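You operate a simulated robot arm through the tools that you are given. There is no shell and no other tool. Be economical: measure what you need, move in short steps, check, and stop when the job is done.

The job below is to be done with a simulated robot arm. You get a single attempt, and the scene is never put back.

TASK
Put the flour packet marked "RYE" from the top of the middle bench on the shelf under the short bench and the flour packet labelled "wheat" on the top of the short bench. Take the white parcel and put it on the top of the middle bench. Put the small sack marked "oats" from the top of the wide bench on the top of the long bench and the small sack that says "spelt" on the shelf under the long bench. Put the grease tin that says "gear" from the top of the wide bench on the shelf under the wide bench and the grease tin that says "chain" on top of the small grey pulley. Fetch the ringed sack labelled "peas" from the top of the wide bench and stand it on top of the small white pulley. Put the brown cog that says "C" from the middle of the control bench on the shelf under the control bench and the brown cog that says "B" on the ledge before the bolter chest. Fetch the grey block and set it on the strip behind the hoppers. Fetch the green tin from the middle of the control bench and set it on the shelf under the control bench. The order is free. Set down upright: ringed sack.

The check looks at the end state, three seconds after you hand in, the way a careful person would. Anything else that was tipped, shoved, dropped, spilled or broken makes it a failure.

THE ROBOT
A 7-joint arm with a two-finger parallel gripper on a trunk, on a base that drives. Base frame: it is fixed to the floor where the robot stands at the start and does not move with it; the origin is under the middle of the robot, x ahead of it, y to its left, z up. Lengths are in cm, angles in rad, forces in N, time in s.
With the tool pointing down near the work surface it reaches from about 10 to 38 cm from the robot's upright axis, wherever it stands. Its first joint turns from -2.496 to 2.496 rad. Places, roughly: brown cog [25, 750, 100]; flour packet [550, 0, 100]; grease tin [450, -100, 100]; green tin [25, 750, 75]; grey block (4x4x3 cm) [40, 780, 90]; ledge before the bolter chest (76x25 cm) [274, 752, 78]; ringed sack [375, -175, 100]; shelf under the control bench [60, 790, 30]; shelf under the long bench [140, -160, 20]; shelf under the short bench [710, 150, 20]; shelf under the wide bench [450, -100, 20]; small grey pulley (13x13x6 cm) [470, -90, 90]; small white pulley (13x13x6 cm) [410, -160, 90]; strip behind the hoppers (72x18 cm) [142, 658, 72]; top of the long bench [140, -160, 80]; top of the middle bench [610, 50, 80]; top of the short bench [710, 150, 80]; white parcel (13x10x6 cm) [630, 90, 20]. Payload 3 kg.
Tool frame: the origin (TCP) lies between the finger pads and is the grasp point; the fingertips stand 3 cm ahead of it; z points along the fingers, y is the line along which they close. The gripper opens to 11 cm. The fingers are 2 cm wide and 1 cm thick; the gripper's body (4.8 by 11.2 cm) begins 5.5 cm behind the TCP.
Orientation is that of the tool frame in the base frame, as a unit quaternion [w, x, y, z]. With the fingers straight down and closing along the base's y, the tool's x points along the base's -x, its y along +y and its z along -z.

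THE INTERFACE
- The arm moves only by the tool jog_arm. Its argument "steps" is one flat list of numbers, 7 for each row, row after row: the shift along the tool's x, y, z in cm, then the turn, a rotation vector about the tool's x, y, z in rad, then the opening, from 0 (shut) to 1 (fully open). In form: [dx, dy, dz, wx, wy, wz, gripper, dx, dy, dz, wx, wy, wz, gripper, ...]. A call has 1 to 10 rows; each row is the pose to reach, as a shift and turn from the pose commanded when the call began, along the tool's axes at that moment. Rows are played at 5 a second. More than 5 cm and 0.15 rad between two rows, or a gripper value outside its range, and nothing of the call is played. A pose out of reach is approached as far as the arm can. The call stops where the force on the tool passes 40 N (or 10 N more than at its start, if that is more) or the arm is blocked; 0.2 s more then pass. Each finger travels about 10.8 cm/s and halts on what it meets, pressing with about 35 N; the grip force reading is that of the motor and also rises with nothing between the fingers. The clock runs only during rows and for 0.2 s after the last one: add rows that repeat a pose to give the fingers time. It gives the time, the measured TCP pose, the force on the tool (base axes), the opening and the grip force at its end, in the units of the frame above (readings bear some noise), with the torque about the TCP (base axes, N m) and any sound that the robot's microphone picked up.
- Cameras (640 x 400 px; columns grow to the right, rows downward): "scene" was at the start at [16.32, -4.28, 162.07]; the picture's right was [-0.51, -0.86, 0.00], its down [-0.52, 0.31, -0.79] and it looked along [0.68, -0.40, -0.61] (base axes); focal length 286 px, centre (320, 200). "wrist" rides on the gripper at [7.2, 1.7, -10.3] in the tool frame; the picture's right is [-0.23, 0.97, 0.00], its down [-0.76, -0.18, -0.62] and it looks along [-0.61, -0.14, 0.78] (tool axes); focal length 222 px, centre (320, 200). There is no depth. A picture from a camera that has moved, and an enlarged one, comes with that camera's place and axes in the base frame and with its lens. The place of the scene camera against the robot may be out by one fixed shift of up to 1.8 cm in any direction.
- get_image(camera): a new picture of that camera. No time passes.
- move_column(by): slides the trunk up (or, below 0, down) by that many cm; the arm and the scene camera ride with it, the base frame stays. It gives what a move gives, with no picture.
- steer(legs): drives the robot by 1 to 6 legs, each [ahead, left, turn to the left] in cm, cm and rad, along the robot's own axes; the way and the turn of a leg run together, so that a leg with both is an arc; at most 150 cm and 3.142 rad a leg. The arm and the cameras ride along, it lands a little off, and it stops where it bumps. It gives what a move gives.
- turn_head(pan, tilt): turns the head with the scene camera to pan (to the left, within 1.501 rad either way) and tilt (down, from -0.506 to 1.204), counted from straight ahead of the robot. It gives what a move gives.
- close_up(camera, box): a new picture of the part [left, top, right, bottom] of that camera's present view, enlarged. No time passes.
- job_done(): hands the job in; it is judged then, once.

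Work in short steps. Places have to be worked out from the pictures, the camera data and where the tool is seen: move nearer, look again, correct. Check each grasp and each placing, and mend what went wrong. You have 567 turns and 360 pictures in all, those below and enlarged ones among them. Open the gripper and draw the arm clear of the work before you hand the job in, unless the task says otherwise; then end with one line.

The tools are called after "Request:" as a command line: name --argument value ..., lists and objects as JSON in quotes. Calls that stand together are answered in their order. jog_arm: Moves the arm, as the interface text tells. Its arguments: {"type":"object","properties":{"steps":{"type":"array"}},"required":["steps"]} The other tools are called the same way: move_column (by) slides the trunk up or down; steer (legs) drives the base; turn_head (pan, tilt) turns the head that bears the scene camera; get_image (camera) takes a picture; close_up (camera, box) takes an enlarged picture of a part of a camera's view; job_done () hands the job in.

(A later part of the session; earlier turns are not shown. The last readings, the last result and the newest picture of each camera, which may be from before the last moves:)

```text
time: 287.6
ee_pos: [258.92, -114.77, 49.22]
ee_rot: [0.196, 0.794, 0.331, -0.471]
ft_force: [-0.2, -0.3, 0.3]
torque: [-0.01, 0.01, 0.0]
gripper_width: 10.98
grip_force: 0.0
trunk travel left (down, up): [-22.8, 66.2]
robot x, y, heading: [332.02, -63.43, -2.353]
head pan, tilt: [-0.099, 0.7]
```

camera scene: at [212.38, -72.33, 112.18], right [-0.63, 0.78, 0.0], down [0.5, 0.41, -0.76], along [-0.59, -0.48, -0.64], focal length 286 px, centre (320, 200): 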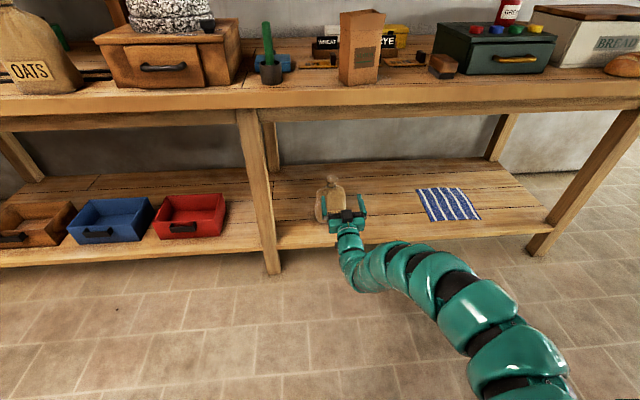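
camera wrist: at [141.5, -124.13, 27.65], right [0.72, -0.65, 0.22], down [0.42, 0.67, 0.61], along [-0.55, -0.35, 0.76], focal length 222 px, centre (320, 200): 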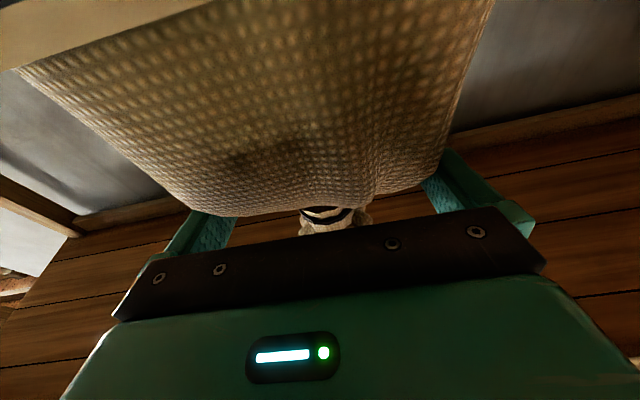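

The trunk must be raised in two steps. I raise, then turn to face the wide bench and move in front of CHAIN.

Request:
move_column --by 40

Request:
move_column --by 24

Request:
steer --legs '[[-52, 0, 0], [0, 0, 1.568]]'

Request:
turn_head --pan -0.1 --tilt 0.8

Request:
get_image --camera "scene"

Request:
get_image --camera "wrist"

```text
time: 291.4
ee_pos: [258.86, -114.77, 89.15]
ee_rot: [0.196, 0.794, 0.331, -0.471]
ft_force: [-0.1, 1.2, -0.1]
torque: [-0.03, 0.0, 0.01]
gripper_width: 10.96
grip_force: 0.1
trunk travel left (down, up): [-62.8, 26.2]
robot x, y, heading: [332.03, -63.37, -2.353]
head pan, tilt: [-0.099, 0.7]
```

```text
time: 293.9
ee_pos: [258.93, -114.74, 113.16]
ee_rot: [0.196, 0.794, 0.331, -0.471]
ft_force: [0.1, 0.1, 0.2]
torque: [0.0, 0.03, 0.0]
gripper_width: 11.01
grip_force: 0.0
trunk travel left (down, up): [-86.8, 2.2]
robot x, y, heading: [331.63, -63.24, -2.36]
head pan, tilt: [-0.099, 0.7]
```

```text
time: 300.8
ee_pos: [419.68, -99.68, 113.16]
ee_rot: [0.472, 0.327, 0.795, -0.194]
ft_force: [0.0, -0.5, -0.7]
torque: [0.0, -0.02, -0.01]
gripper_width: 11.0
grip_force: 0.0
trunk travel left (down, up): [-86.8, 2.2]
robot x, y, heading: [368.23, -26.82, -0.784]
head pan, tilt: [-0.099, 0.7]
```

```text
time: 301.5
ee_pos: [419.56, -99.82, 113.25]
ee_rot: [0.472, 0.328, 0.795, -0.195]
ft_force: [0.4, 0.5, -0.4]
torque: [-0.03, -0.03, 0.01]
gripper_width: 10.99
grip_force: 0.0
trunk travel left (down, up): [-86.8, 2.2]
robot x, y, heading: [368.52, -26.72, -0.788]
head pan, tilt: [-0.099, 0.799]
```

```text
237 pictures are left
camera scene: at [380.14, -38.5, 175.36], right [-0.77, -0.63, 0.0], down [-0.45, 0.55, -0.7], along [0.44, -0.54, -0.72], focal length 286 px, centre (320, 200)
```

scene: 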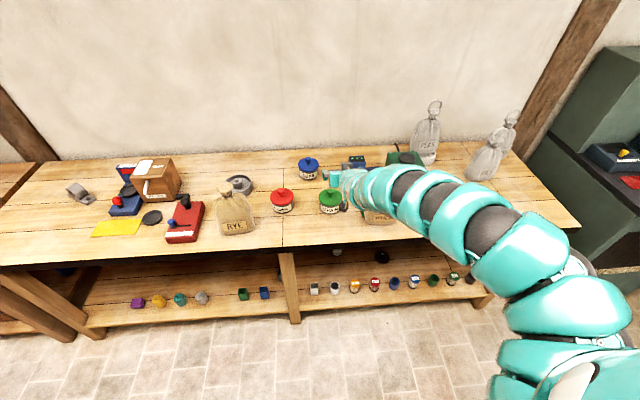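

```text
236 pictures are left
camera wrist: at [411.84, -89.58, 111.69], right [0.76, 0.61, 0.2], down [-0.25, 0.0, 0.97], along [0.59, -0.79, 0.16], focal length 222 px, centre (320, 200)
```

wrist: 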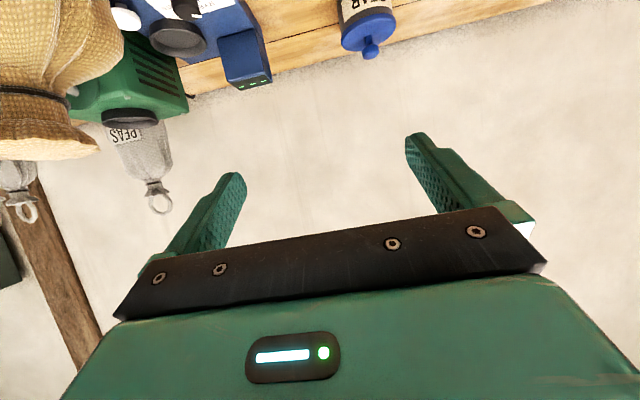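

CHAIN's centre is known from the knob grip: a=228.4, n≈377.5. I back 5.5, shift left 2.3, lower to body height in front of the bench edge, and look.

Request:
steer --legs '[[-6, 2.4, 0]]'

Request:
move_column --by -25.5

Request:
get_image --camera "scene"

Request:
get_image --camera "wrist"

```text
time: 302.4
ee_pos: [416.83, -93.6, 113.36]
ee_rot: [0.473, 0.328, 0.794, -0.195]
ft_force: [-0.1, 0.9, -1.1]
torque: [-0.01, 0.0, -0.04]
gripper_width: 10.98
grip_force: 0.1
trunk travel left (down, up): [-86.8, 2.2]
robot x, y, heading: [366.19, -20.32, -0.787]
head pan, tilt: [-0.099, 0.799]
```

```text
time: 305.1
ee_pos: [416.93, -93.8, 87.61]
ee_rot: [0.473, 0.327, 0.795, -0.195]
ft_force: [-0.1, -0.4, 0.2]
torque: [-0.01, -0.03, -0.01]
gripper_width: 11.02
grip_force: 0.0
trunk travel left (down, up): [-61.3, 27.7]
robot x, y, heading: [366.11, -21.03, -0.784]
head pan, tilt: [-0.099, 0.799]
```

```text
235 pictures are left
camera scene: at [377.55, -32.52, 149.86], right [-0.77, -0.63, 0.0], down [-0.45, 0.55, -0.7], along [0.44, -0.54, -0.72], focal length 286 px, centre (320, 200)
```

scene: 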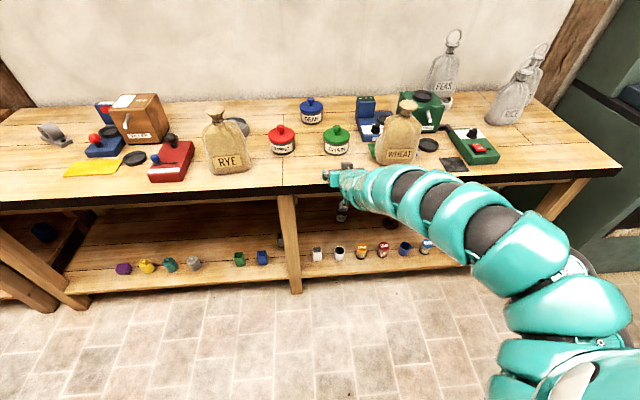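

```text
234 pictures are left
camera wrist: at [409.26, -83.62, 86.21], right [0.76, 0.61, 0.2], down [-0.25, 0.0, 0.97], along [0.59, -0.79, 0.16], focal length 222 px, centre (320, 200)
```

wrist: 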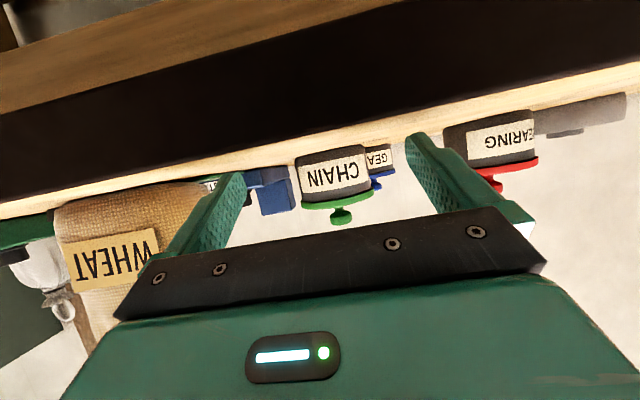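

Now I see it clearly: the tin's body spans z≈85.5–91 and is centred. I raise 0.9 cm and drive ahead 14.6 cm to put the fingers around the body under the lid rim.

Request:
move_column --by 0.9

Request:
steer --legs '[[14.6, 0, 0]]'

Request:
get_image --camera "wrist"

Request:
close_up --camera "scene" --box '[260, 90, 440, 230]'

```text
time: 305.6
ee_pos: [416.96, -93.8, 88.61]
ee_rot: [0.472, 0.327, 0.795, -0.194]
ft_force: [0.4, -0.3, 0.1]
torque: [0.0, -0.02, -0.01]
gripper_width: 11.0
grip_force: 0.1
trunk travel left (down, up): [-62.2, 26.8]
robot x, y, heading: [365.95, -20.62, -0.786]
head pan, tilt: [-0.099, 0.799]
```

```text
time: 307.0
ee_pos: [427.31, -104.26, 88.47]
ee_rot: [0.472, 0.328, 0.795, -0.194]
ft_force: [0.0, -0.3, 0.1]
torque: [0.03, -0.03, 0.02]
gripper_width: 11.0
grip_force: 0.0
trunk travel left (down, up): [-62.2, 26.8]
robot x, y, heading: [376.69, -30.97, -0.789]
head pan, tilt: [-0.099, 0.799]
```

```text
233 pictures are left
camera wrist: at [419.68, -94.07, 87.01], right [0.76, 0.61, 0.2], down [-0.25, 0.0, 0.97], along [0.59, -0.79, 0.16], focal length 222 px, centre (320, 200)
```

wrist: 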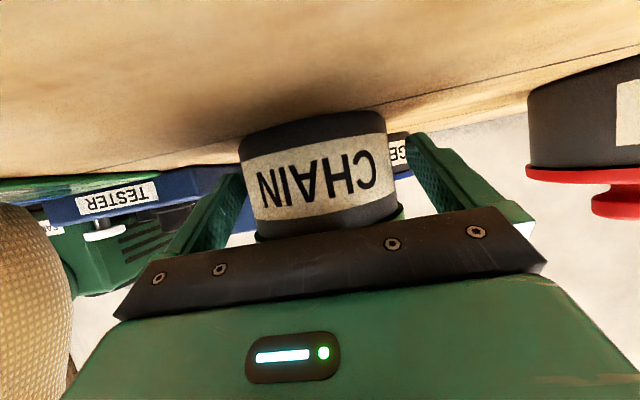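

```text
2.86 times, centred on (350, 160) of scene
camera zoom: at [388.03, -43.03, 150.74], right [-0.77, -0.63, 0.0], down [-0.45, 0.56, -0.7], along [0.44, -0.54, -0.72], focal length 818 px, centre (234, 314)
```

zoom: 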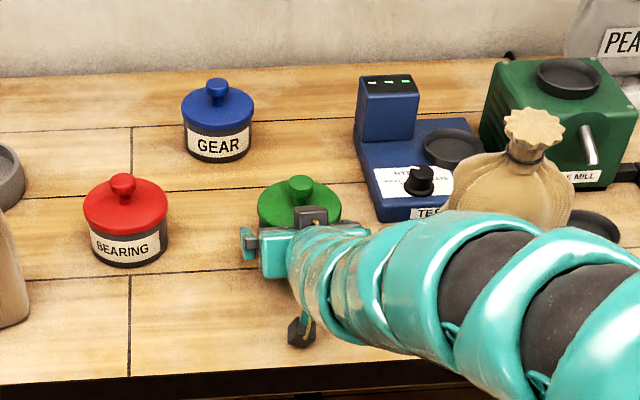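

The body is between the fingers, under the lid. I close.

Request:
jog_arm --steps '[0, 0, 0, 0, 0, 0, 0.9, 0, 0, 0, 0, 0, 0, 0.8, 0, 0, 0, 0, 0, 0, 0.7, 0, 0, 0, 0, 0, 0, 0.5, 0, 0, 0, 0, 0, 0, 0.5]'

Request:
move_column --by 3

Request:
get_image --camera "wrist"

Request:
close_up --camera "scene" --box '[260, 90, 440, 230]'

```text
time: 308.2
ee_pos: [427.13, -104.12, 88.7]
ee_rot: [0.472, 0.329, 0.794, -0.196]
ft_force: [-2.3, -4.6, 2.9]
torque: [-0.21, 0.23, 0.01]
gripper_width: 9.13
grip_force: 34.8
trunk travel left (down, up): [-62.2, 26.8]
robot x, y, heading: [376.03, -30.84, -0.783]
head pan, tilt: [-0.099, 0.799]
```

```text
time: 309.0
ee_pos: [427.31, -104.25, 91.52]
ee_rot: [0.471, 0.328, 0.796, -0.194]
ft_force: [-0.1, -0.1, -9.9]
torque: [0.16, 0.15, -0.01]
gripper_width: 9.12
grip_force: 34.6
trunk travel left (down, up): [-65.2, 23.8]
robot x, y, heading: [376.06, -30.89, -0.788]
head pan, tilt: [-0.099, 0.799]
```

```text
231 pictures are left
camera wrist: at [419.69, -94.06, 89.94], right [0.76, 0.61, 0.2], down [-0.25, 0.0, 0.97], along [0.59, -0.79, 0.16], focal length 222 px, centre (320, 200)
```

wrist: 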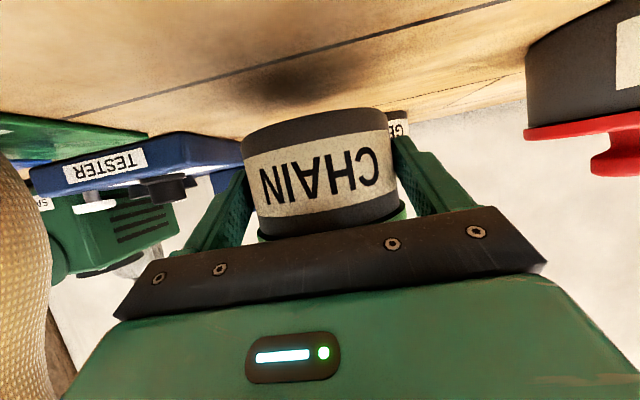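

```text
2.86 times, centred on (350, 160) of scene
camera zoom: at [388.05, -43.08, 153.73], right [-0.77, -0.63, 0.0], down [-0.45, 0.56, -0.7], along [0.44, -0.54, -0.72], focal length 818 px, centre (234, 314)
```

zoom: 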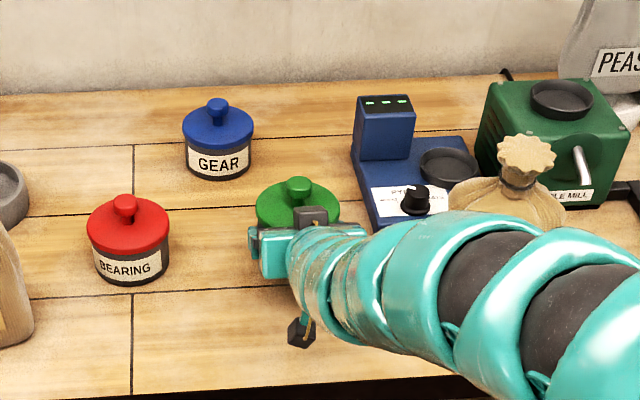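

CHAIN is held by its body, no snap. I raise, back off, slide right, and turn left to approach the grey pulley diagonally, keeping clear of the RYE sack.

Request:
move_column --by 23.5

Request:
steer --legs '[[-14, 0, 0], [0, -55, 0], [0, 0, 0.937]]'

Request:
turn_head --pan 0 --tilt 0.7

Request:
get_image --camera "scene"

```text
time: 311.4
ee_pos: [427.31, -104.28, 115.02]
ee_rot: [0.471, 0.328, 0.795, -0.194]
ft_force: [-0.2, -0.4, -9.8]
torque: [0.14, 0.15, 0.01]
gripper_width: 9.12
grip_force: 34.9
trunk travel left (down, up): [-88.7, 0.3]
robot x, y, heading: [376.44, -31.37, -0.787]
head pan, tilt: [-0.099, 0.799]
```

```text
time: 318.0
ee_pos: [416.69, -60.89, 114.95]
ee_rot: [0.507, -0.072, 0.858, 0.042]
ft_force: [-0.4, 0.5, -9.1]
torque: [-0.06, 0.23, -0.01]
gripper_width: 9.13
grip_force: 34.9
trunk travel left (down, up): [-88.7, 0.3]
robot x, y, heading: [327.93, -60.22, 0.161]
head pan, tilt: [-0.099, 0.799]
```

```text
time: 318.6
ee_pos: [416.54, -60.83, 115.08]
ee_rot: [0.508, -0.072, 0.857, 0.043]
ft_force: [-0.1, 0.5, -9.8]
torque: [-0.07, 0.2, -0.01]
gripper_width: 9.12
grip_force: 35.5
trunk travel left (down, up): [-88.7, 0.3]
robot x, y, heading: [327.72, -60.02, 0.164]
head pan, tilt: [0.0, 0.7]
```

```text
229 pictures are left
camera scene: at [344.78, -57.09, 178.06], right [0.16, -0.99, 0.0], down [-0.64, -0.11, -0.76], along [0.75, 0.13, -0.65], focal length 286 px, centre (320, 200)
```

scene: 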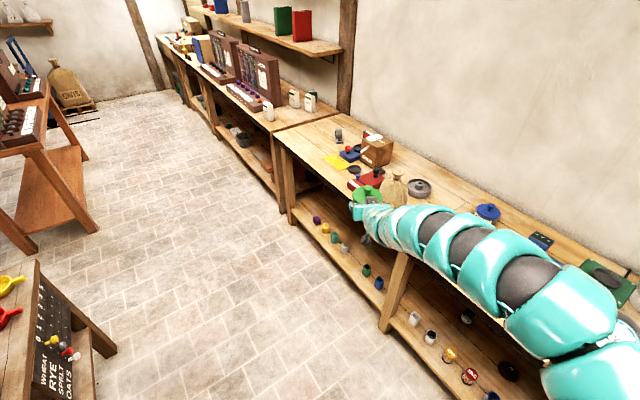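

I strafe right 33.5 and ahead 15 to come onto the approach line to the pulley.

Request:
steer --legs '[[0, -33.5, 0], [15, 0, 0]]'

Request:
turn_head --pan -0.1 --tilt 0.8

Request:
get_image --camera "scene"

Request:
get_image --camera "wrist"

```text
time: 321.8
ee_pos: [437.02, -91.86, 114.93]
ee_rot: [0.507, -0.071, 0.858, 0.042]
ft_force: [0.4, 0.3, -10.1]
torque: [-0.02, 0.18, 0.02]
gripper_width: 9.13
grip_force: 35.1
trunk travel left (down, up): [-88.7, 0.3]
robot x, y, heading: [348.16, -90.61, 0.161]
head pan, tilt: [0.0, 0.7]
```

```text
time: 322.5
ee_pos: [436.95, -91.88, 114.94]
ee_rot: [0.508, -0.071, 0.858, 0.043]
ft_force: [-0.3, 0.8, -9.0]
torque: [-0.03, 0.21, 0.01]
gripper_width: 9.13
grip_force: 34.9
trunk travel left (down, up): [-88.7, 0.3]
robot x, y, heading: [347.72, -90.65, 0.162]
head pan, tilt: [-0.099, 0.799]
```

```text
228 pictures are left
camera scene: at [364.8, -88.71, 177.24], right [0.06, -1.0, 0.0], down [-0.72, -0.05, -0.7], along [0.7, 0.04, -0.72], focal length 286 px, centre (320, 200)
```

scene: 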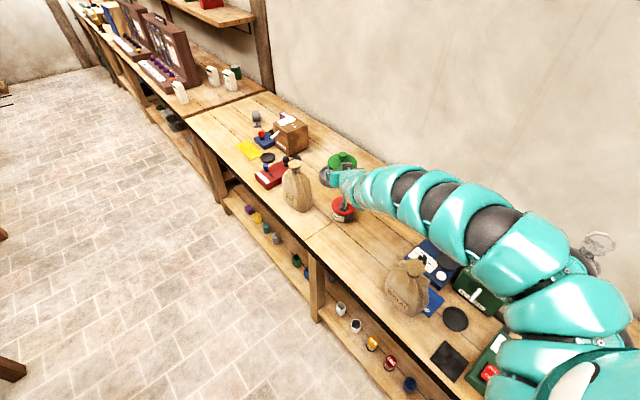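

```text
227 pictures are left
camera wrist: at [424.33, -92.14, 113.46], right [-0.05, 0.98, 0.2], down [-0.15, -0.21, 0.97], along [0.99, 0.02, 0.16], focal length 222 px, centre (320, 200)
```

wrist: 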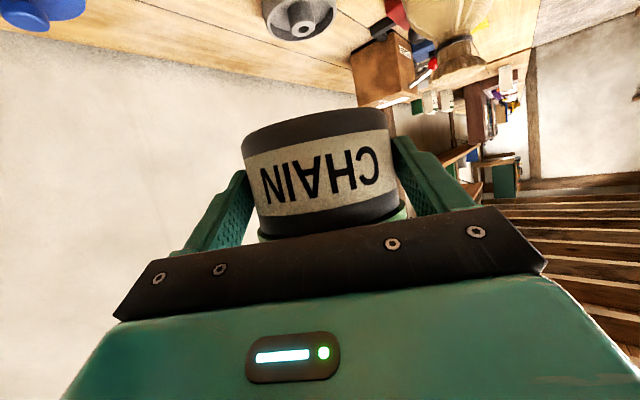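

The pulley hub is at about (463.3,-88.6). I drive ahead 24.9 and 1 right, staying high, and look.

Request:
steer --legs '[[24.9, -1, 0]]'

Request:
get_image --camera "scene"

Request:
get_image --camera "wrist"

```text
time: 324.3
ee_pos: [461.57, -88.69, 114.94]
ee_rot: [0.508, -0.072, 0.858, 0.043]
ft_force: [0.6, 0.2, -10.8]
torque: [-0.05, 0.23, 0.05]
gripper_width: 9.11
grip_force: 34.3
trunk travel left (down, up): [-88.7, 0.3]
robot x, y, heading: [372.73, -88.02, 0.163]
head pan, tilt: [-0.099, 0.799]
```

```text
226 pictures are left
camera scene: at [389.41, -85.65, 177.23], right [0.06, -1.0, 0.0], down [-0.72, -0.05, -0.7], along [0.69, 0.04, -0.72], focal length 286 px, centre (320, 200)
```

scene: 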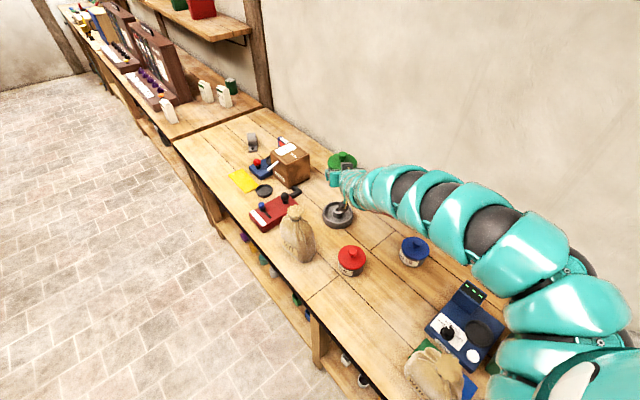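

```text
225 pictures are left
camera wrist: at [448.91, -89.0, 113.43], right [-0.05, 0.98, 0.2], down [-0.15, -0.21, 0.97], along [0.99, 0.02, 0.16], focal length 222 px, centre (320, 200)
```

wrist: 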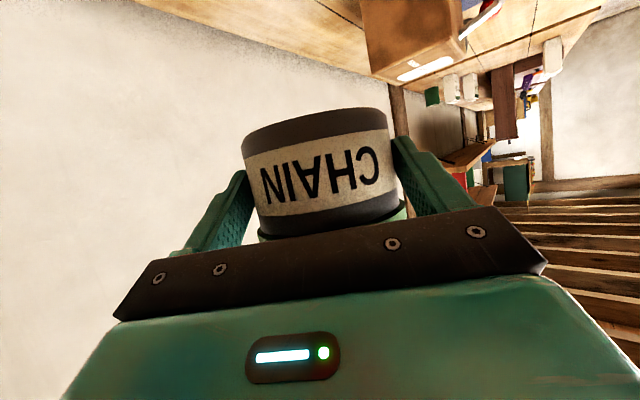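

Pulley and tin line up; RYE is about 16 cm off the line. I lower 17 cm.

Request:
move_column --by -17

Request:
get_image --camera "wrist"

Request:
close_up --camera "scene" --box '[240, 90, 440, 240]'

```text
time: 326.2
ee_pos: [461.38, -88.64, 98.01]
ee_rot: [0.508, -0.072, 0.857, 0.043]
ft_force: [0.6, 0.4, -9.5]
torque: [-0.07, 0.18, 0.0]
gripper_width: 9.14
grip_force: 34.6
trunk travel left (down, up): [-71.7, 17.3]
robot x, y, heading: [372.18, -87.34, 0.169]
head pan, tilt: [-0.099, 0.799]
```

```text
224 pictures are left
camera wrist: at [448.82, -89.01, 96.48], right [-0.05, 0.98, 0.2], down [-0.15, -0.21, 0.97], along [0.99, 0.02, 0.16], focal length 222 px, centre (320, 200)
```

wrist: 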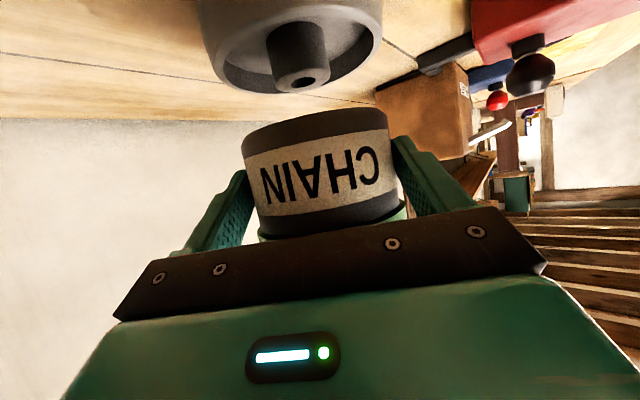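

```text
2.67 times, centred on (340, 165) of scene
camera zoom: at [389.28, -85.67, 160.24], right [0.06, -1.0, 0.0], down [-0.72, -0.05, -0.7], along [0.69, 0.04, -0.72], focal length 763 px, centre (267, 293)
```

zoom: 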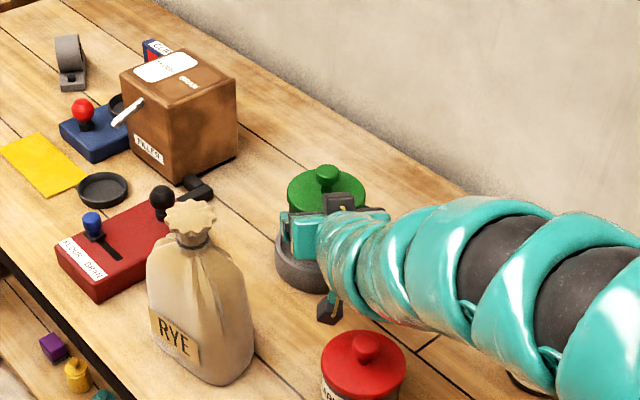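

The hub is ~1.2 cm to the right of the tin's centre. I shift right and lower 1.5 cm, then creep.

Request:
jog_arm --steps '[0, -0.6, 0, 0, 0, 0, 0.5, 0, -1.2, 0, 0, 0, 0, 0.5]'

Request:
move_column --by -1.5

Request:
get_image --camera "wrist"

```text
time: 326.8
ee_pos: [461.52, -89.74, 97.85]
ee_rot: [0.508, -0.072, 0.857, 0.043]
ft_force: [-0.4, -0.6, -9.1]
torque: [-0.03, 0.21, 0.01]
gripper_width: 9.1
grip_force: 34.9
trunk travel left (down, up): [-71.7, 17.3]
robot x, y, heading: [372.64, -87.86, 0.162]
head pan, tilt: [-0.099, 0.799]
```

```text
time: 327.4
ee_pos: [461.63, -89.85, 96.45]
ee_rot: [0.508, -0.072, 0.857, 0.043]
ft_force: [-0.3, 0.6, -9.2]
torque: [-0.04, 0.2, 0.0]
gripper_width: 9.14
grip_force: 35.1
trunk travel left (down, up): [-70.2, 18.8]
robot x, y, heading: [372.3, -87.53, 0.162]
head pan, tilt: [-0.099, 0.799]
```

```text
222 pictures are left
camera wrist: at [449.03, -90.18, 95.0], right [-0.05, 0.98, 0.2], down [-0.15, -0.21, 0.97], along [0.99, 0.02, 0.16], focal length 222 px, centre (320, 200)
```

wrist: 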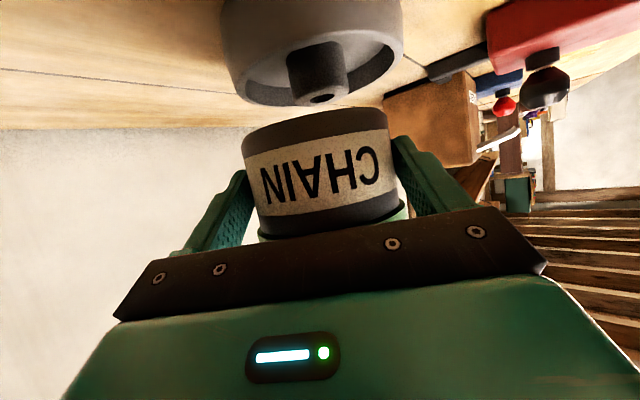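

Aligned. I creep down until the weight comes off.

Request:
move_column --by -0.8

Request:
move_column --by -0.5

Request:
move_column --by -0.4

```text
time: 328.0
ee_pos: [461.66, -89.79, 95.69]
ee_rot: [0.508, -0.071, 0.857, 0.043]
ft_force: [-0.5, -0.1, -9.1]
torque: [-0.01, 0.24, -0.02]
gripper_width: 9.1
grip_force: 34.8
trunk travel left (down, up): [-69.4, 19.6]
robot x, y, heading: [372.04, -87.63, 0.165]
head pan, tilt: [-0.099, 0.799]
```

```text
time: 328.6
ee_pos: [461.71, -89.84, 95.21]
ee_rot: [0.508, -0.071, 0.857, 0.043]
ft_force: [-0.3, -1.2, -9.3]
torque: [-0.04, 0.21, -0.02]
gripper_width: 9.12
grip_force: 35.1
trunk travel left (down, up): [-68.9, 20.1]
robot x, y, heading: [372.33, -88.08, 0.165]
head pan, tilt: [-0.099, 0.799]
```

```text
time: 329.1
ee_pos: [461.61, -89.84, 94.85]
ee_rot: [0.508, -0.071, 0.857, 0.042]
ft_force: [1.2, -0.4, -5.7]
torque: [-0.07, 0.83, -0.05]
gripper_width: 9.12
grip_force: 34.9
trunk travel left (down, up): [-68.5, 20.5]
robot x, y, heading: [372.53, -87.88, 0.161]
head pan, tilt: [-0.099, 0.799]
```

Touching. A hair more, then open, and back straight out.

Request:
move_column --by -0.2

Request:
jog_arm --steps '[0, 0, 0, 0, 0, 0, 0.85, 0, 0, 0, 0, 0, 0, 0.9, 0, 0, 0, 0, 0, 0, 0.95, 0, 0, 0, 0, 0, 0, 1, 0, 0, 0, 0, 0, 0, 1]'

Request:
get_image --camera "wrist"

```text
time: 329.6
ee_pos: [461.75, -89.85, 94.77]
ee_rot: [0.509, -0.072, 0.857, 0.043]
ft_force: [1.3, 0.1, 3.9]
torque: [-0.2, 2.17, -0.02]
gripper_width: 9.1
grip_force: 34.6
trunk travel left (down, up): [-68.3, 20.7]
robot x, y, heading: [372.49, -87.82, 0.162]
head pan, tilt: [-0.099, 0.799]
```

```text
time: 330.8
ee_pos: [461.44, -89.82, 94.82]
ee_rot: [0.508, -0.072, 0.857, 0.043]
ft_force: [-2.6, -1.5, 12.6]
torque: [-0.08, 1.3, 0.11]
gripper_width: 11.0
grip_force: 0.1
trunk travel left (down, up): [-68.3, 20.7]
robot x, y, heading: [372.16, -87.84, 0.162]
head pan, tilt: [-0.099, 0.799]
heard: snap
```

```text
221 pictures are left
camera wrist: at [448.86, -90.18, 93.28], right [-0.05, 0.98, 0.2], down [-0.15, -0.21, 0.97], along [0.99, 0.02, 0.16], focal length 222 px, centre (320, 200)
```

wrist: 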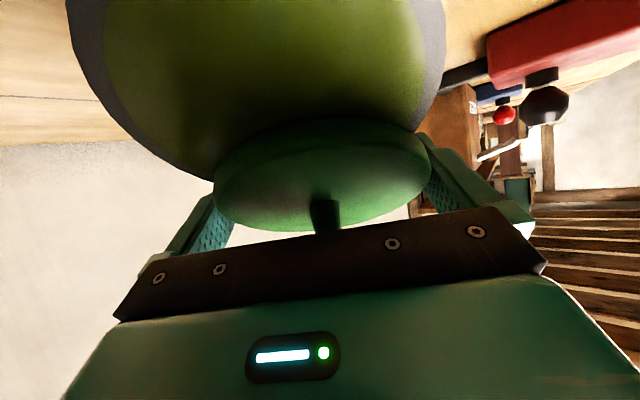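

The tin has tipped on the hub toward the gripper and the lid came loose. I look closely before touching anything.

Request:
close_up --camera "scene" --box '[260, 90, 420, 220]'

Request:
turn_head --pan -0.1 --tilt 0.6

Request:
close_up --camera "scene" --box '[260, 140, 440, 290]'

```text
3.08 times, centred on (340, 155) of scene
camera zoom: at [388.94, -85.68, 156.88], right [0.06, -1.0, 0.0], down [-0.71, -0.05, -0.7], along [0.7, 0.04, -0.72], focal length 881 px, centre (258, 338)
```

zoom: 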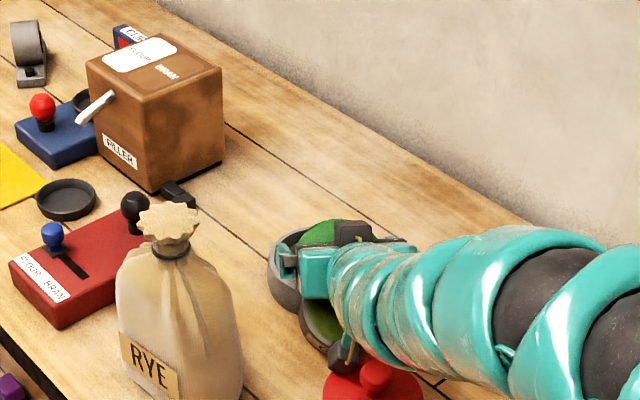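

```text
time: 331.5
ee_pos: [461.54, -89.84, 94.88]
ee_rot: [0.508, -0.072, 0.857, 0.043]
ft_force: [-3.5, -0.7, 11.3]
torque: [-0.13, 1.41, 0.0]
gripper_width: 10.98
grip_force: 0.0
trunk travel left (down, up): [-68.3, 20.7]
robot x, y, heading: [372.49, -87.83, 0.163]
head pan, tilt: [-0.099, 0.6]
```

```text
2.67 times, centred on (350, 215) of scene
camera zoom: at [389.71, -85.62, 158.56], right [0.06, -1.0, 0.0], down [-0.56, -0.04, -0.83], along [0.82, 0.05, -0.56], focal length 763 px, centre (240, 160)
```

zoom: 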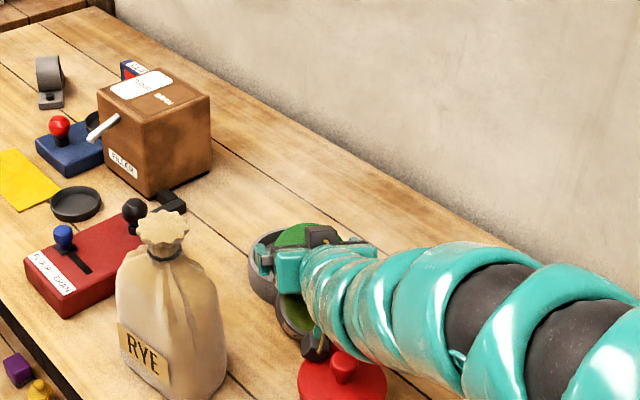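

I enlarge the wrist view to understand where lid and tin rest.

Request:
close_up --camera "wrist" --box '[60, 0, 560, 300]'

Request:
close_up --camera "scene" --box '[305, 175, 405, 255]'

```text
1.28 times, centred on (310, 150) of wrist
camera zoom: at [448.86, -90.18, 93.27], right [-0.05, 0.98, 0.2], down [-0.15, -0.21, 0.97], along [0.99, 0.02, 0.16], focal length 284 px, centre (333, 264)
```

zoom: 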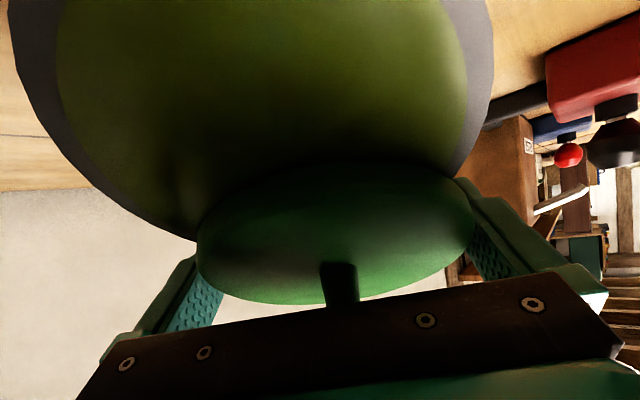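

```text
5.00 times, centred on (355, 215) of scene
camera zoom: at [389.71, -85.62, 158.56], right [0.06, -1.0, 0.0], down [-0.56, -0.04, -0.83], along [0.82, 0.05, -0.56], focal length 1431 px, centre (145, 125)
```

zoom: 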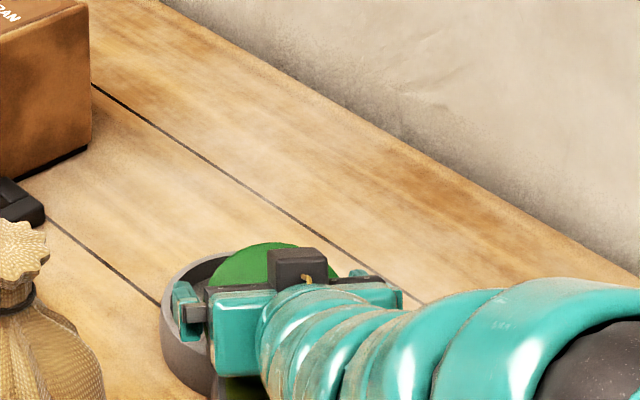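

The lid sits between the fingers, knob up, with the tin slid down in front of the pulley. I close gently to try to clamp the lid.

Request:
jog_arm --steps '[0, 0, 0, 0, 0, 0, 0.95, 0, 0, 0, 0, 0, 0, 0.9, 0, 0, 0, 0, 0, 0, 0.85, 0, 0, 0, 0, 0, 0, 0.8, 0, 0, 0, 0, 0, 0, 0.8]'

Request:
get_image --camera "wrist"

```text
time: 332.7
ee_pos: [461.56, -89.83, 94.85]
ee_rot: [0.509, -0.072, 0.857, 0.043]
ft_force: [-2.7, -0.1, 12.6]
torque: [-0.09, 1.44, 0.0]
gripper_width: 9.56
grip_force: 35.1
trunk travel left (down, up): [-68.3, 20.7]
robot x, y, heading: [372.08, -87.38, 0.159]
head pan, tilt: [-0.099, 0.6]
```

```text
216 pictures are left
camera wrist: at [448.88, -90.17, 93.27], right [-0.05, 0.98, 0.2], down [-0.15, -0.21, 0.97], along [0.99, 0.02, 0.16], focal length 222 px, centre (320, 200)
```

wrist: 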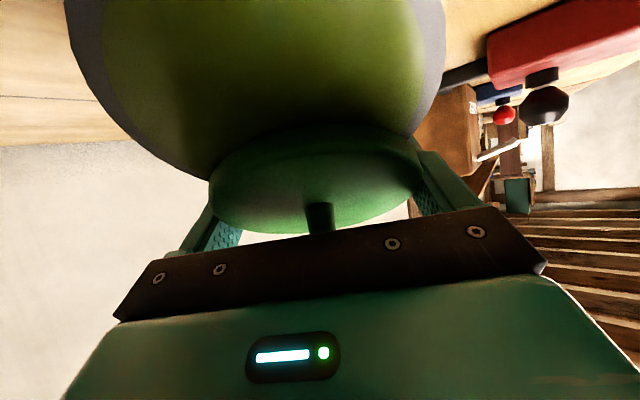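

The lid is clamped (9.56 cm). I lift 1.5 cm slowly and watch the tin.

Request:
move_column --by 1.5

Request:
get_image --camera "wrist"

Request:
close_up --camera "scene" --box '[280, 160, 430, 280]'

```text
time: 333.4
ee_pos: [461.66, -89.9, 96.16]
ee_rot: [0.508, -0.072, 0.857, 0.043]
ft_force: [0.5, 0.3, -0.9]
torque: [0.0, -0.01, 0.0]
gripper_width: 9.52
grip_force: 35.1
trunk travel left (down, up): [-69.8, 19.2]
robot x, y, heading: [372.56, -87.85, 0.165]
head pan, tilt: [-0.099, 0.6]
```

```text
215 pictures are left
camera wrist: at [449.0, -90.19, 94.61], right [-0.05, 0.98, 0.2], down [-0.15, -0.21, 0.97], along [0.99, 0.02, 0.16], focal length 222 px, centre (320, 200)
```

wrist: 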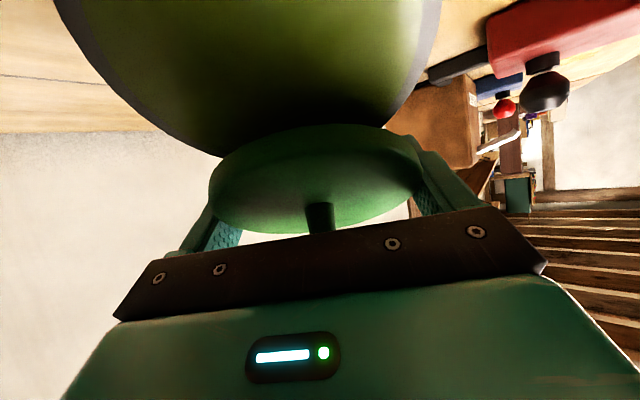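

```text
3.33 times, centred on (355, 220) of scene
camera zoom: at [389.99, -85.63, 160.03], right [0.06, -1.0, 0.0], down [-0.56, -0.04, -0.82], along [0.82, 0.05, -0.57], focal length 954 px, centre (203, 133)
```

zoom: 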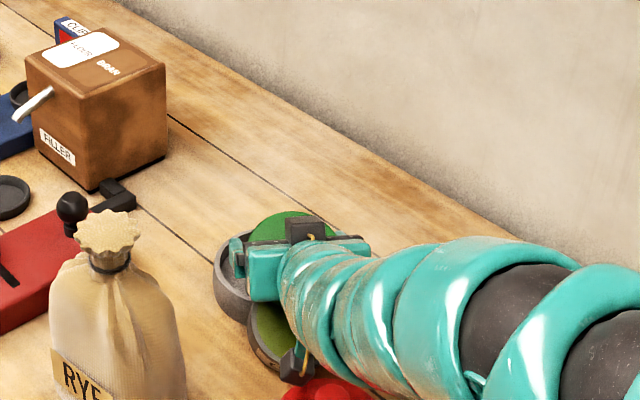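

The lid is free in the gripper; the tin leans by the pulley. I lift the lid clear, then see the tin.

Request:
move_column --by 18.5

Request:
steer --legs '[[-24, 0, 0]]'

Request:
close_up --camera "scene" --box '[240, 120, 480, 320]'

Request:
get_image --camera "wrist"

```text
time: 335.4
ee_pos: [461.55, -89.9, 114.78]
ee_rot: [0.508, -0.071, 0.858, 0.042]
ft_force: [0.5, 0.2, -0.5]
torque: [0.0, -0.01, 0.01]
gripper_width: 9.54
grip_force: 34.8
trunk travel left (down, up): [-88.3, 0.7]
robot x, y, heading: [372.33, -87.65, 0.164]
head pan, tilt: [-0.099, 0.6]
```

```text
time: 337.2
ee_pos: [437.75, -93.8, 114.64]
ee_rot: [0.509, -0.071, 0.857, 0.042]
ft_force: [0.1, 0.2, 0.0]
torque: [0.0, -0.01, -0.02]
gripper_width: 9.52
grip_force: 35.4
trunk travel left (down, up): [-88.3, 0.7]
robot x, y, heading: [348.25, -91.57, 0.169]
head pan, tilt: [-0.099, 0.6]
```

```text
2.00 times, centred on (360, 220) of scene
camera zoom: at [365.96, -89.59, 178.56], right [0.06, -1.0, 0.0], down [-0.56, -0.04, -0.83], along [0.82, 0.05, -0.56], focal length 573 px, centre (240, 160)
```

zoom: 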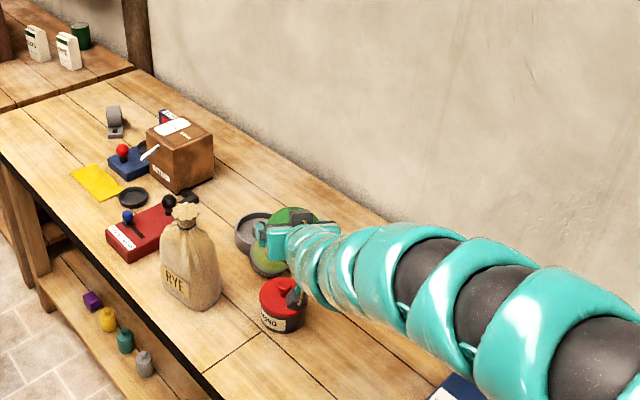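

```text
212 pictures are left
camera wrist: at [425.06, -94.14, 113.22], right [-0.05, 0.98, 0.2], down [-0.15, -0.21, 0.97], along [0.99, 0.02, 0.16], focal length 222 px, centre (320, 200)
```

wrist: 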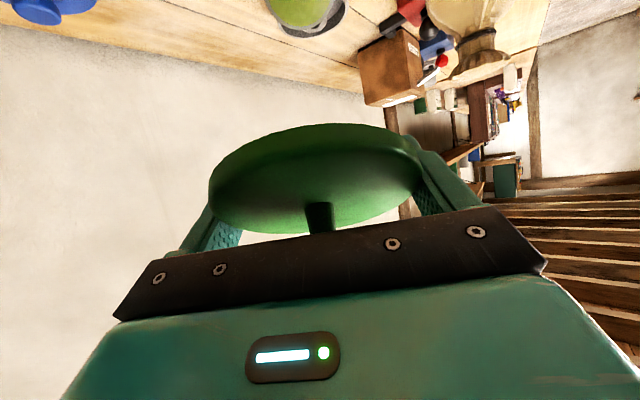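

I move to a=241, n=280 and turn to face the bench squarely, to view the tin.

Request:
steer --legs '[[-18, 25, 0], [49, 35, 0], [0, 0, -0.95]]'

Request:
turn_head --pan 0 --tilt 0.75

Request:
get_image --camera "scene"

Request:
close_up --camera "scene" --box '[200, 100, 400, 250]'

```text
time: 344.7
ee_pos: [419.42, -101.42, 114.57]
ee_rot: [0.471, 0.33, 0.794, -0.196]
ft_force: [0.5, -0.7, -0.8]
torque: [-0.01, 0.04, -0.01]
gripper_width: 9.54
grip_force: 35.0
trunk travel left (down, up): [-88.3, 0.7]
robot x, y, heading: [369.64, -27.45, -0.783]
head pan, tilt: [-0.099, 0.6]
```

```text
time: 345.4
ee_pos: [419.42, -101.32, 114.64]
ee_rot: [0.471, 0.329, 0.795, -0.195]
ft_force: [-0.5, 0.7, 0.2]
torque: [-0.02, -0.02, 0.0]
gripper_width: 9.55
grip_force: 35.0
trunk travel left (down, up): [-88.3, 0.7]
robot x, y, heading: [369.54, -27.39, -0.787]
head pan, tilt: [0.0, 0.75]
```

```text
211 pictures are left
camera scene: at [381.83, -38.81, 177.26], right [-0.71, -0.71, 0.0], down [-0.48, 0.48, -0.73], along [0.52, -0.52, -0.68], focal length 286 px, centre (320, 200)
```

scene: 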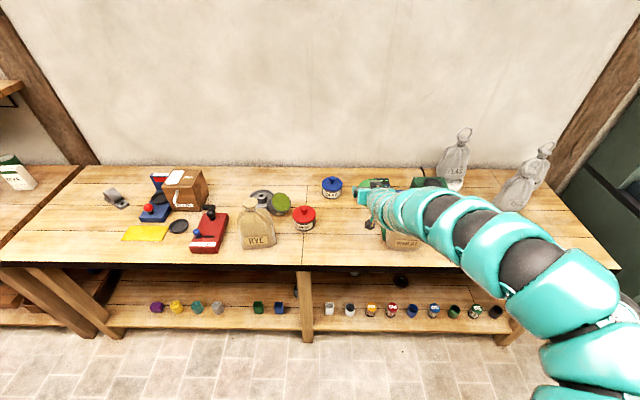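

```text
2.67 times, centred on (300, 175) of scene
camera zoom: at [381.83, -38.81, 177.26], right [-0.71, -0.71, 0.0], down [-0.48, 0.48, -0.73], along [0.52, -0.52, -0.68], focal length 763 px, centre (373, 267)
```

zoom: 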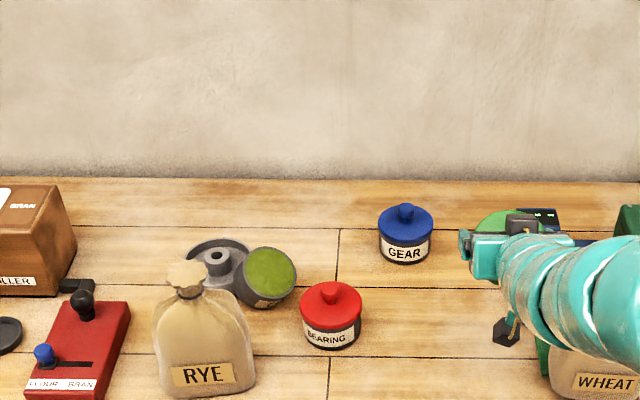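

The tin leans against the pulley, tilted ~40° toward me, and is accessible. First I set the lid down at CHAIN's old place: 8.5 ahead, 3 left.

Request:
steer --legs '[[8.5, 3.3, 0]]'

Request:
move_column --by -22

Request:
close_up --camera "scene" --box '[280, 60, 460, 220]'

Request:
get_image --camera "wrist"

```text
time: 346.5
ee_pos: [427.89, -105.03, 114.52]
ee_rot: [0.471, 0.329, 0.795, -0.195]
ft_force: [-0.4, -0.4, -0.6]
torque: [-0.02, -0.03, 0.01]
gripper_width: 9.52
grip_force: 34.7
trunk travel left (down, up): [-88.3, 0.7]
robot x, y, heading: [377.74, -30.85, -0.788]
head pan, tilt: [0.0, 0.75]
```

```text
time: 348.8
ee_pos: [427.84, -105.05, 92.73]
ee_rot: [0.471, 0.329, 0.795, -0.194]
ft_force: [-0.5, -0.4, 0.2]
torque: [-0.01, 0.0, 0.02]
gripper_width: 9.55
grip_force: 34.6
trunk travel left (down, up): [-66.3, 22.7]
robot x, y, heading: [378.02, -31.25, -0.791]
head pan, tilt: [0.0, 0.75]
```

```text
2.50 times, centred on (370, 140) of scene
camera zoom: at [390.17, -42.47, 155.26], right [-0.71, -0.71, 0.0], down [-0.48, 0.48, -0.73], along [0.52, -0.52, -0.68], focal length 716 px, centre (195, 350)
```

zoom: 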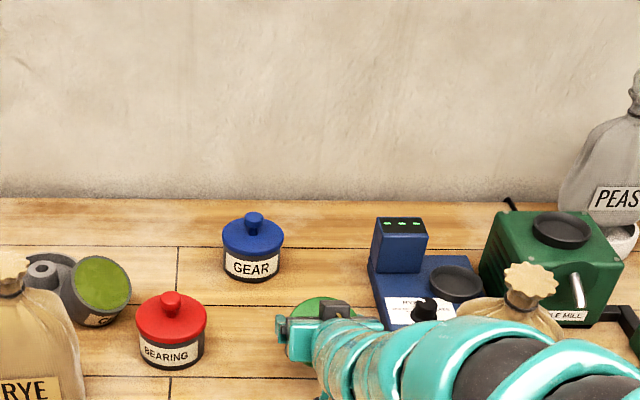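

```text
208 pictures are left
camera wrist: at [420.19, -94.85, 91.18], right [0.76, 0.61, 0.2], down [-0.25, 0.0, 0.97], along [0.59, -0.79, 0.16], focal length 222 px, centre (320, 200)
```

wrist: 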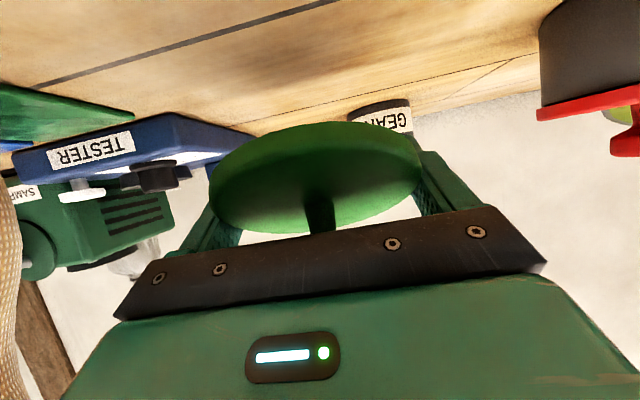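

The lid is tilted toward me in the grip (I see its knob side). I rotate the tool about 0.55 rad steeper to level it, then look.

Request:
jog_arm --steps '[0, 0, 0, 0, 0.13, 0, 0.5, 0, 0, 0, 0, 0.26, 0, 0.5, 0, 0, 0, 0, 0.39, 0, 0.5, 0, 0, 0, 0, 0.52, 0, 0.5]'

Request:
get_image --camera "wrist"

Request:
close_up --camera "scene" --box '[300, 100, 460, 220]'

```text
time: 349.8
ee_pos: [426.18, -107.02, 90.69]
ee_rot: [0.309, 0.373, 0.86, -0.163]
ft_force: [-0.4, 0.4, 0.2]
torque: [-0.02, -0.02, 0.03]
gripper_width: 9.54
grip_force: 35.0
out of reach, approached as far as the arm can: row 2, 3, 4
trunk travel left (down, up): [-66.3, 22.7]
robot x, y, heading: [377.29, -31.07, -0.791]
head pan, tilt: [0.0, 0.75]
```

```text
207 pictures are left
camera wrist: at [419.42, -96.45, 93.54], right [0.84, 0.53, 0.1], down [0.02, -0.21, 0.98], along [0.54, -0.82, -0.19], focal length 222 px, centre (320, 200)
```

wrist: 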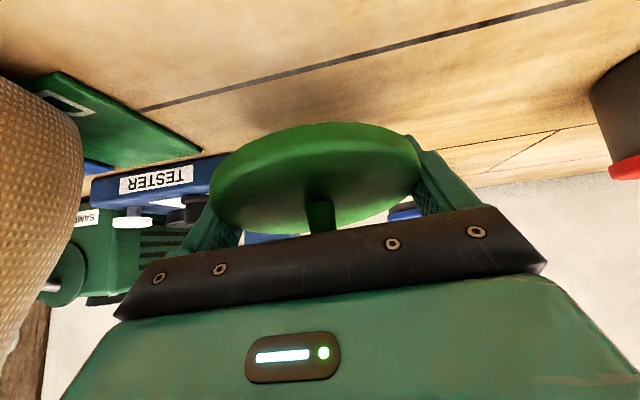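

```text
3.33 times, centred on (380, 160) of scene
camera zoom: at [389.75, -42.78, 155.27], right [-0.71, -0.7, 0.0], down [-0.48, 0.49, -0.73], along [0.52, -0.52, -0.68], focal length 954 px, centre (120, 333)
```

zoom: 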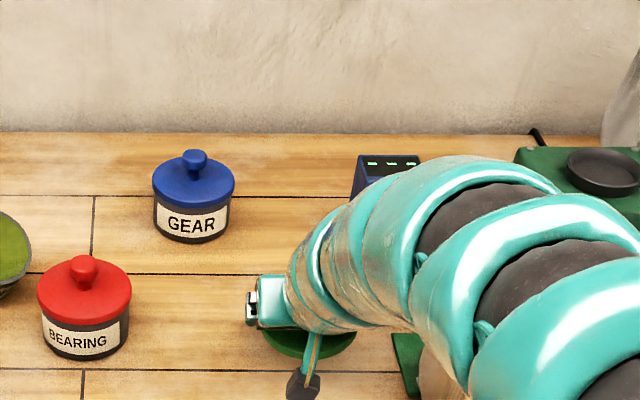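

Now only ~12° off level. I shift 2.5 cm left (away from WHEAT) and lower gently to the bench.

Request:
steer --legs '[[0, 2.5, 0]]'

Request:
move_column --by -2

Request:
move_column --by -1

Request:
get_image --camera "wrist"

```text
time: 350.6
ee_pos: [428.45, -104.74, 90.73]
ee_rot: [0.308, 0.371, 0.86, -0.165]
ft_force: [-0.2, 0.3, -0.3]
torque: [-0.04, -0.01, -0.03]
gripper_width: 9.55
grip_force: 34.9
trunk travel left (down, up): [-66.3, 22.7]
robot x, y, heading: [379.57, -28.91, -0.784]
head pan, tilt: [0.0, 0.75]
```

```text
time: 351.3
ee_pos: [428.44, -104.87, 88.77]
ee_rot: [0.308, 0.371, 0.86, -0.164]
ft_force: [-0.5, 0.0, 0.4]
torque: [-0.02, 0.04, 0.01]
gripper_width: 9.53
grip_force: 34.7
trunk travel left (down, up): [-64.3, 24.7]
robot x, y, heading: [379.61, -29.52, -0.783]
head pan, tilt: [0.0, 0.75]
```

```text
time: 351.9
ee_pos: [428.4, -104.91, 88.02]
ee_rot: [0.312, 0.371, 0.859, -0.165]
ft_force: [1.6, -4.4, 18.9]
torque: [0.39, -0.93, -0.09]
gripper_width: 9.52
grip_force: 34.6
trunk travel left (down, up): [-63.3, 25.7]
robot x, y, heading: [379.8, -29.29, -0.784]
head pan, tilt: [0.0, 0.75]
```

```text
205 pictures are left
camera wrist: at [421.59, -94.46, 90.97], right [0.84, 0.53, 0.1], down [0.01, -0.2, 0.98], along [0.54, -0.82, -0.18], focal length 222 px, centre (320, 200)
```

wrist: 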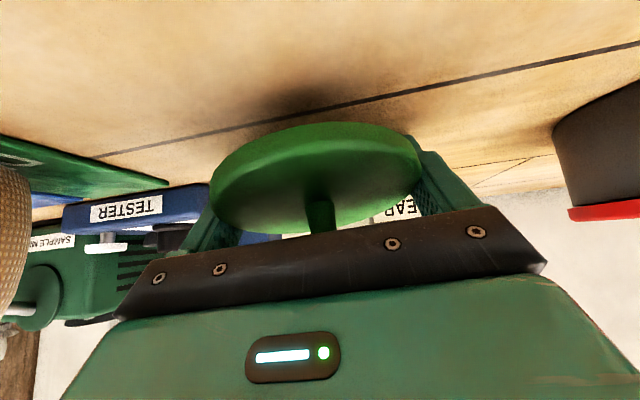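

The fingertips touch the bench; the lid is ~1 cm above. I raise 0.4 and open to let it settle.

Request:
move_column --by 0.4

Request:
jog_arm --steps '[0, 0, 0, 0, 0, 0, 0.9, 0, 0, 0, 0, 0, 0, 0.95, 0, 0, 0, 0, 0, 0, 1, 0, 0, 0, 0, 0, 0, 1]'

Request:
get_image --camera "wrist"

```text
time: 352.4
ee_pos: [428.36, -104.7, 88.22]
ee_rot: [0.309, 0.371, 0.86, -0.165]
ft_force: [3.4, -4.3, 12.1]
torque: [0.17, -0.67, -0.3]
gripper_width: 9.51
grip_force: 35.0
trunk travel left (down, up): [-63.7, 25.3]
robot x, y, heading: [380.1, -29.61, -0.789]
head pan, tilt: [0.0, 0.75]
```

```text
time: 353.4
ee_pos: [428.3, -104.9, 88.27]
ee_rot: [0.309, 0.371, 0.86, -0.164]
ft_force: [-8.6, -5.9, 12.6]
torque: [0.18, -0.35, -0.06]
gripper_width: 10.41
grip_force: 0.0
trunk travel left (down, up): [-63.7, 25.3]
robot x, y, heading: [379.41, -29.25, -0.787]
head pan, tilt: [0.0, 0.75]
```

```text
204 pictures are left
camera wrist: at [421.39, -94.43, 91.09], right [0.84, 0.53, 0.1], down [0.02, -0.21, 0.98], along [0.54, -0.82, -0.19], focal length 222 px, centre (320, 200)
```

wrist: 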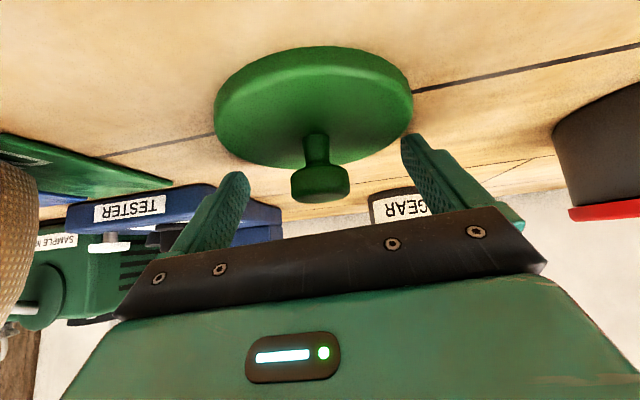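

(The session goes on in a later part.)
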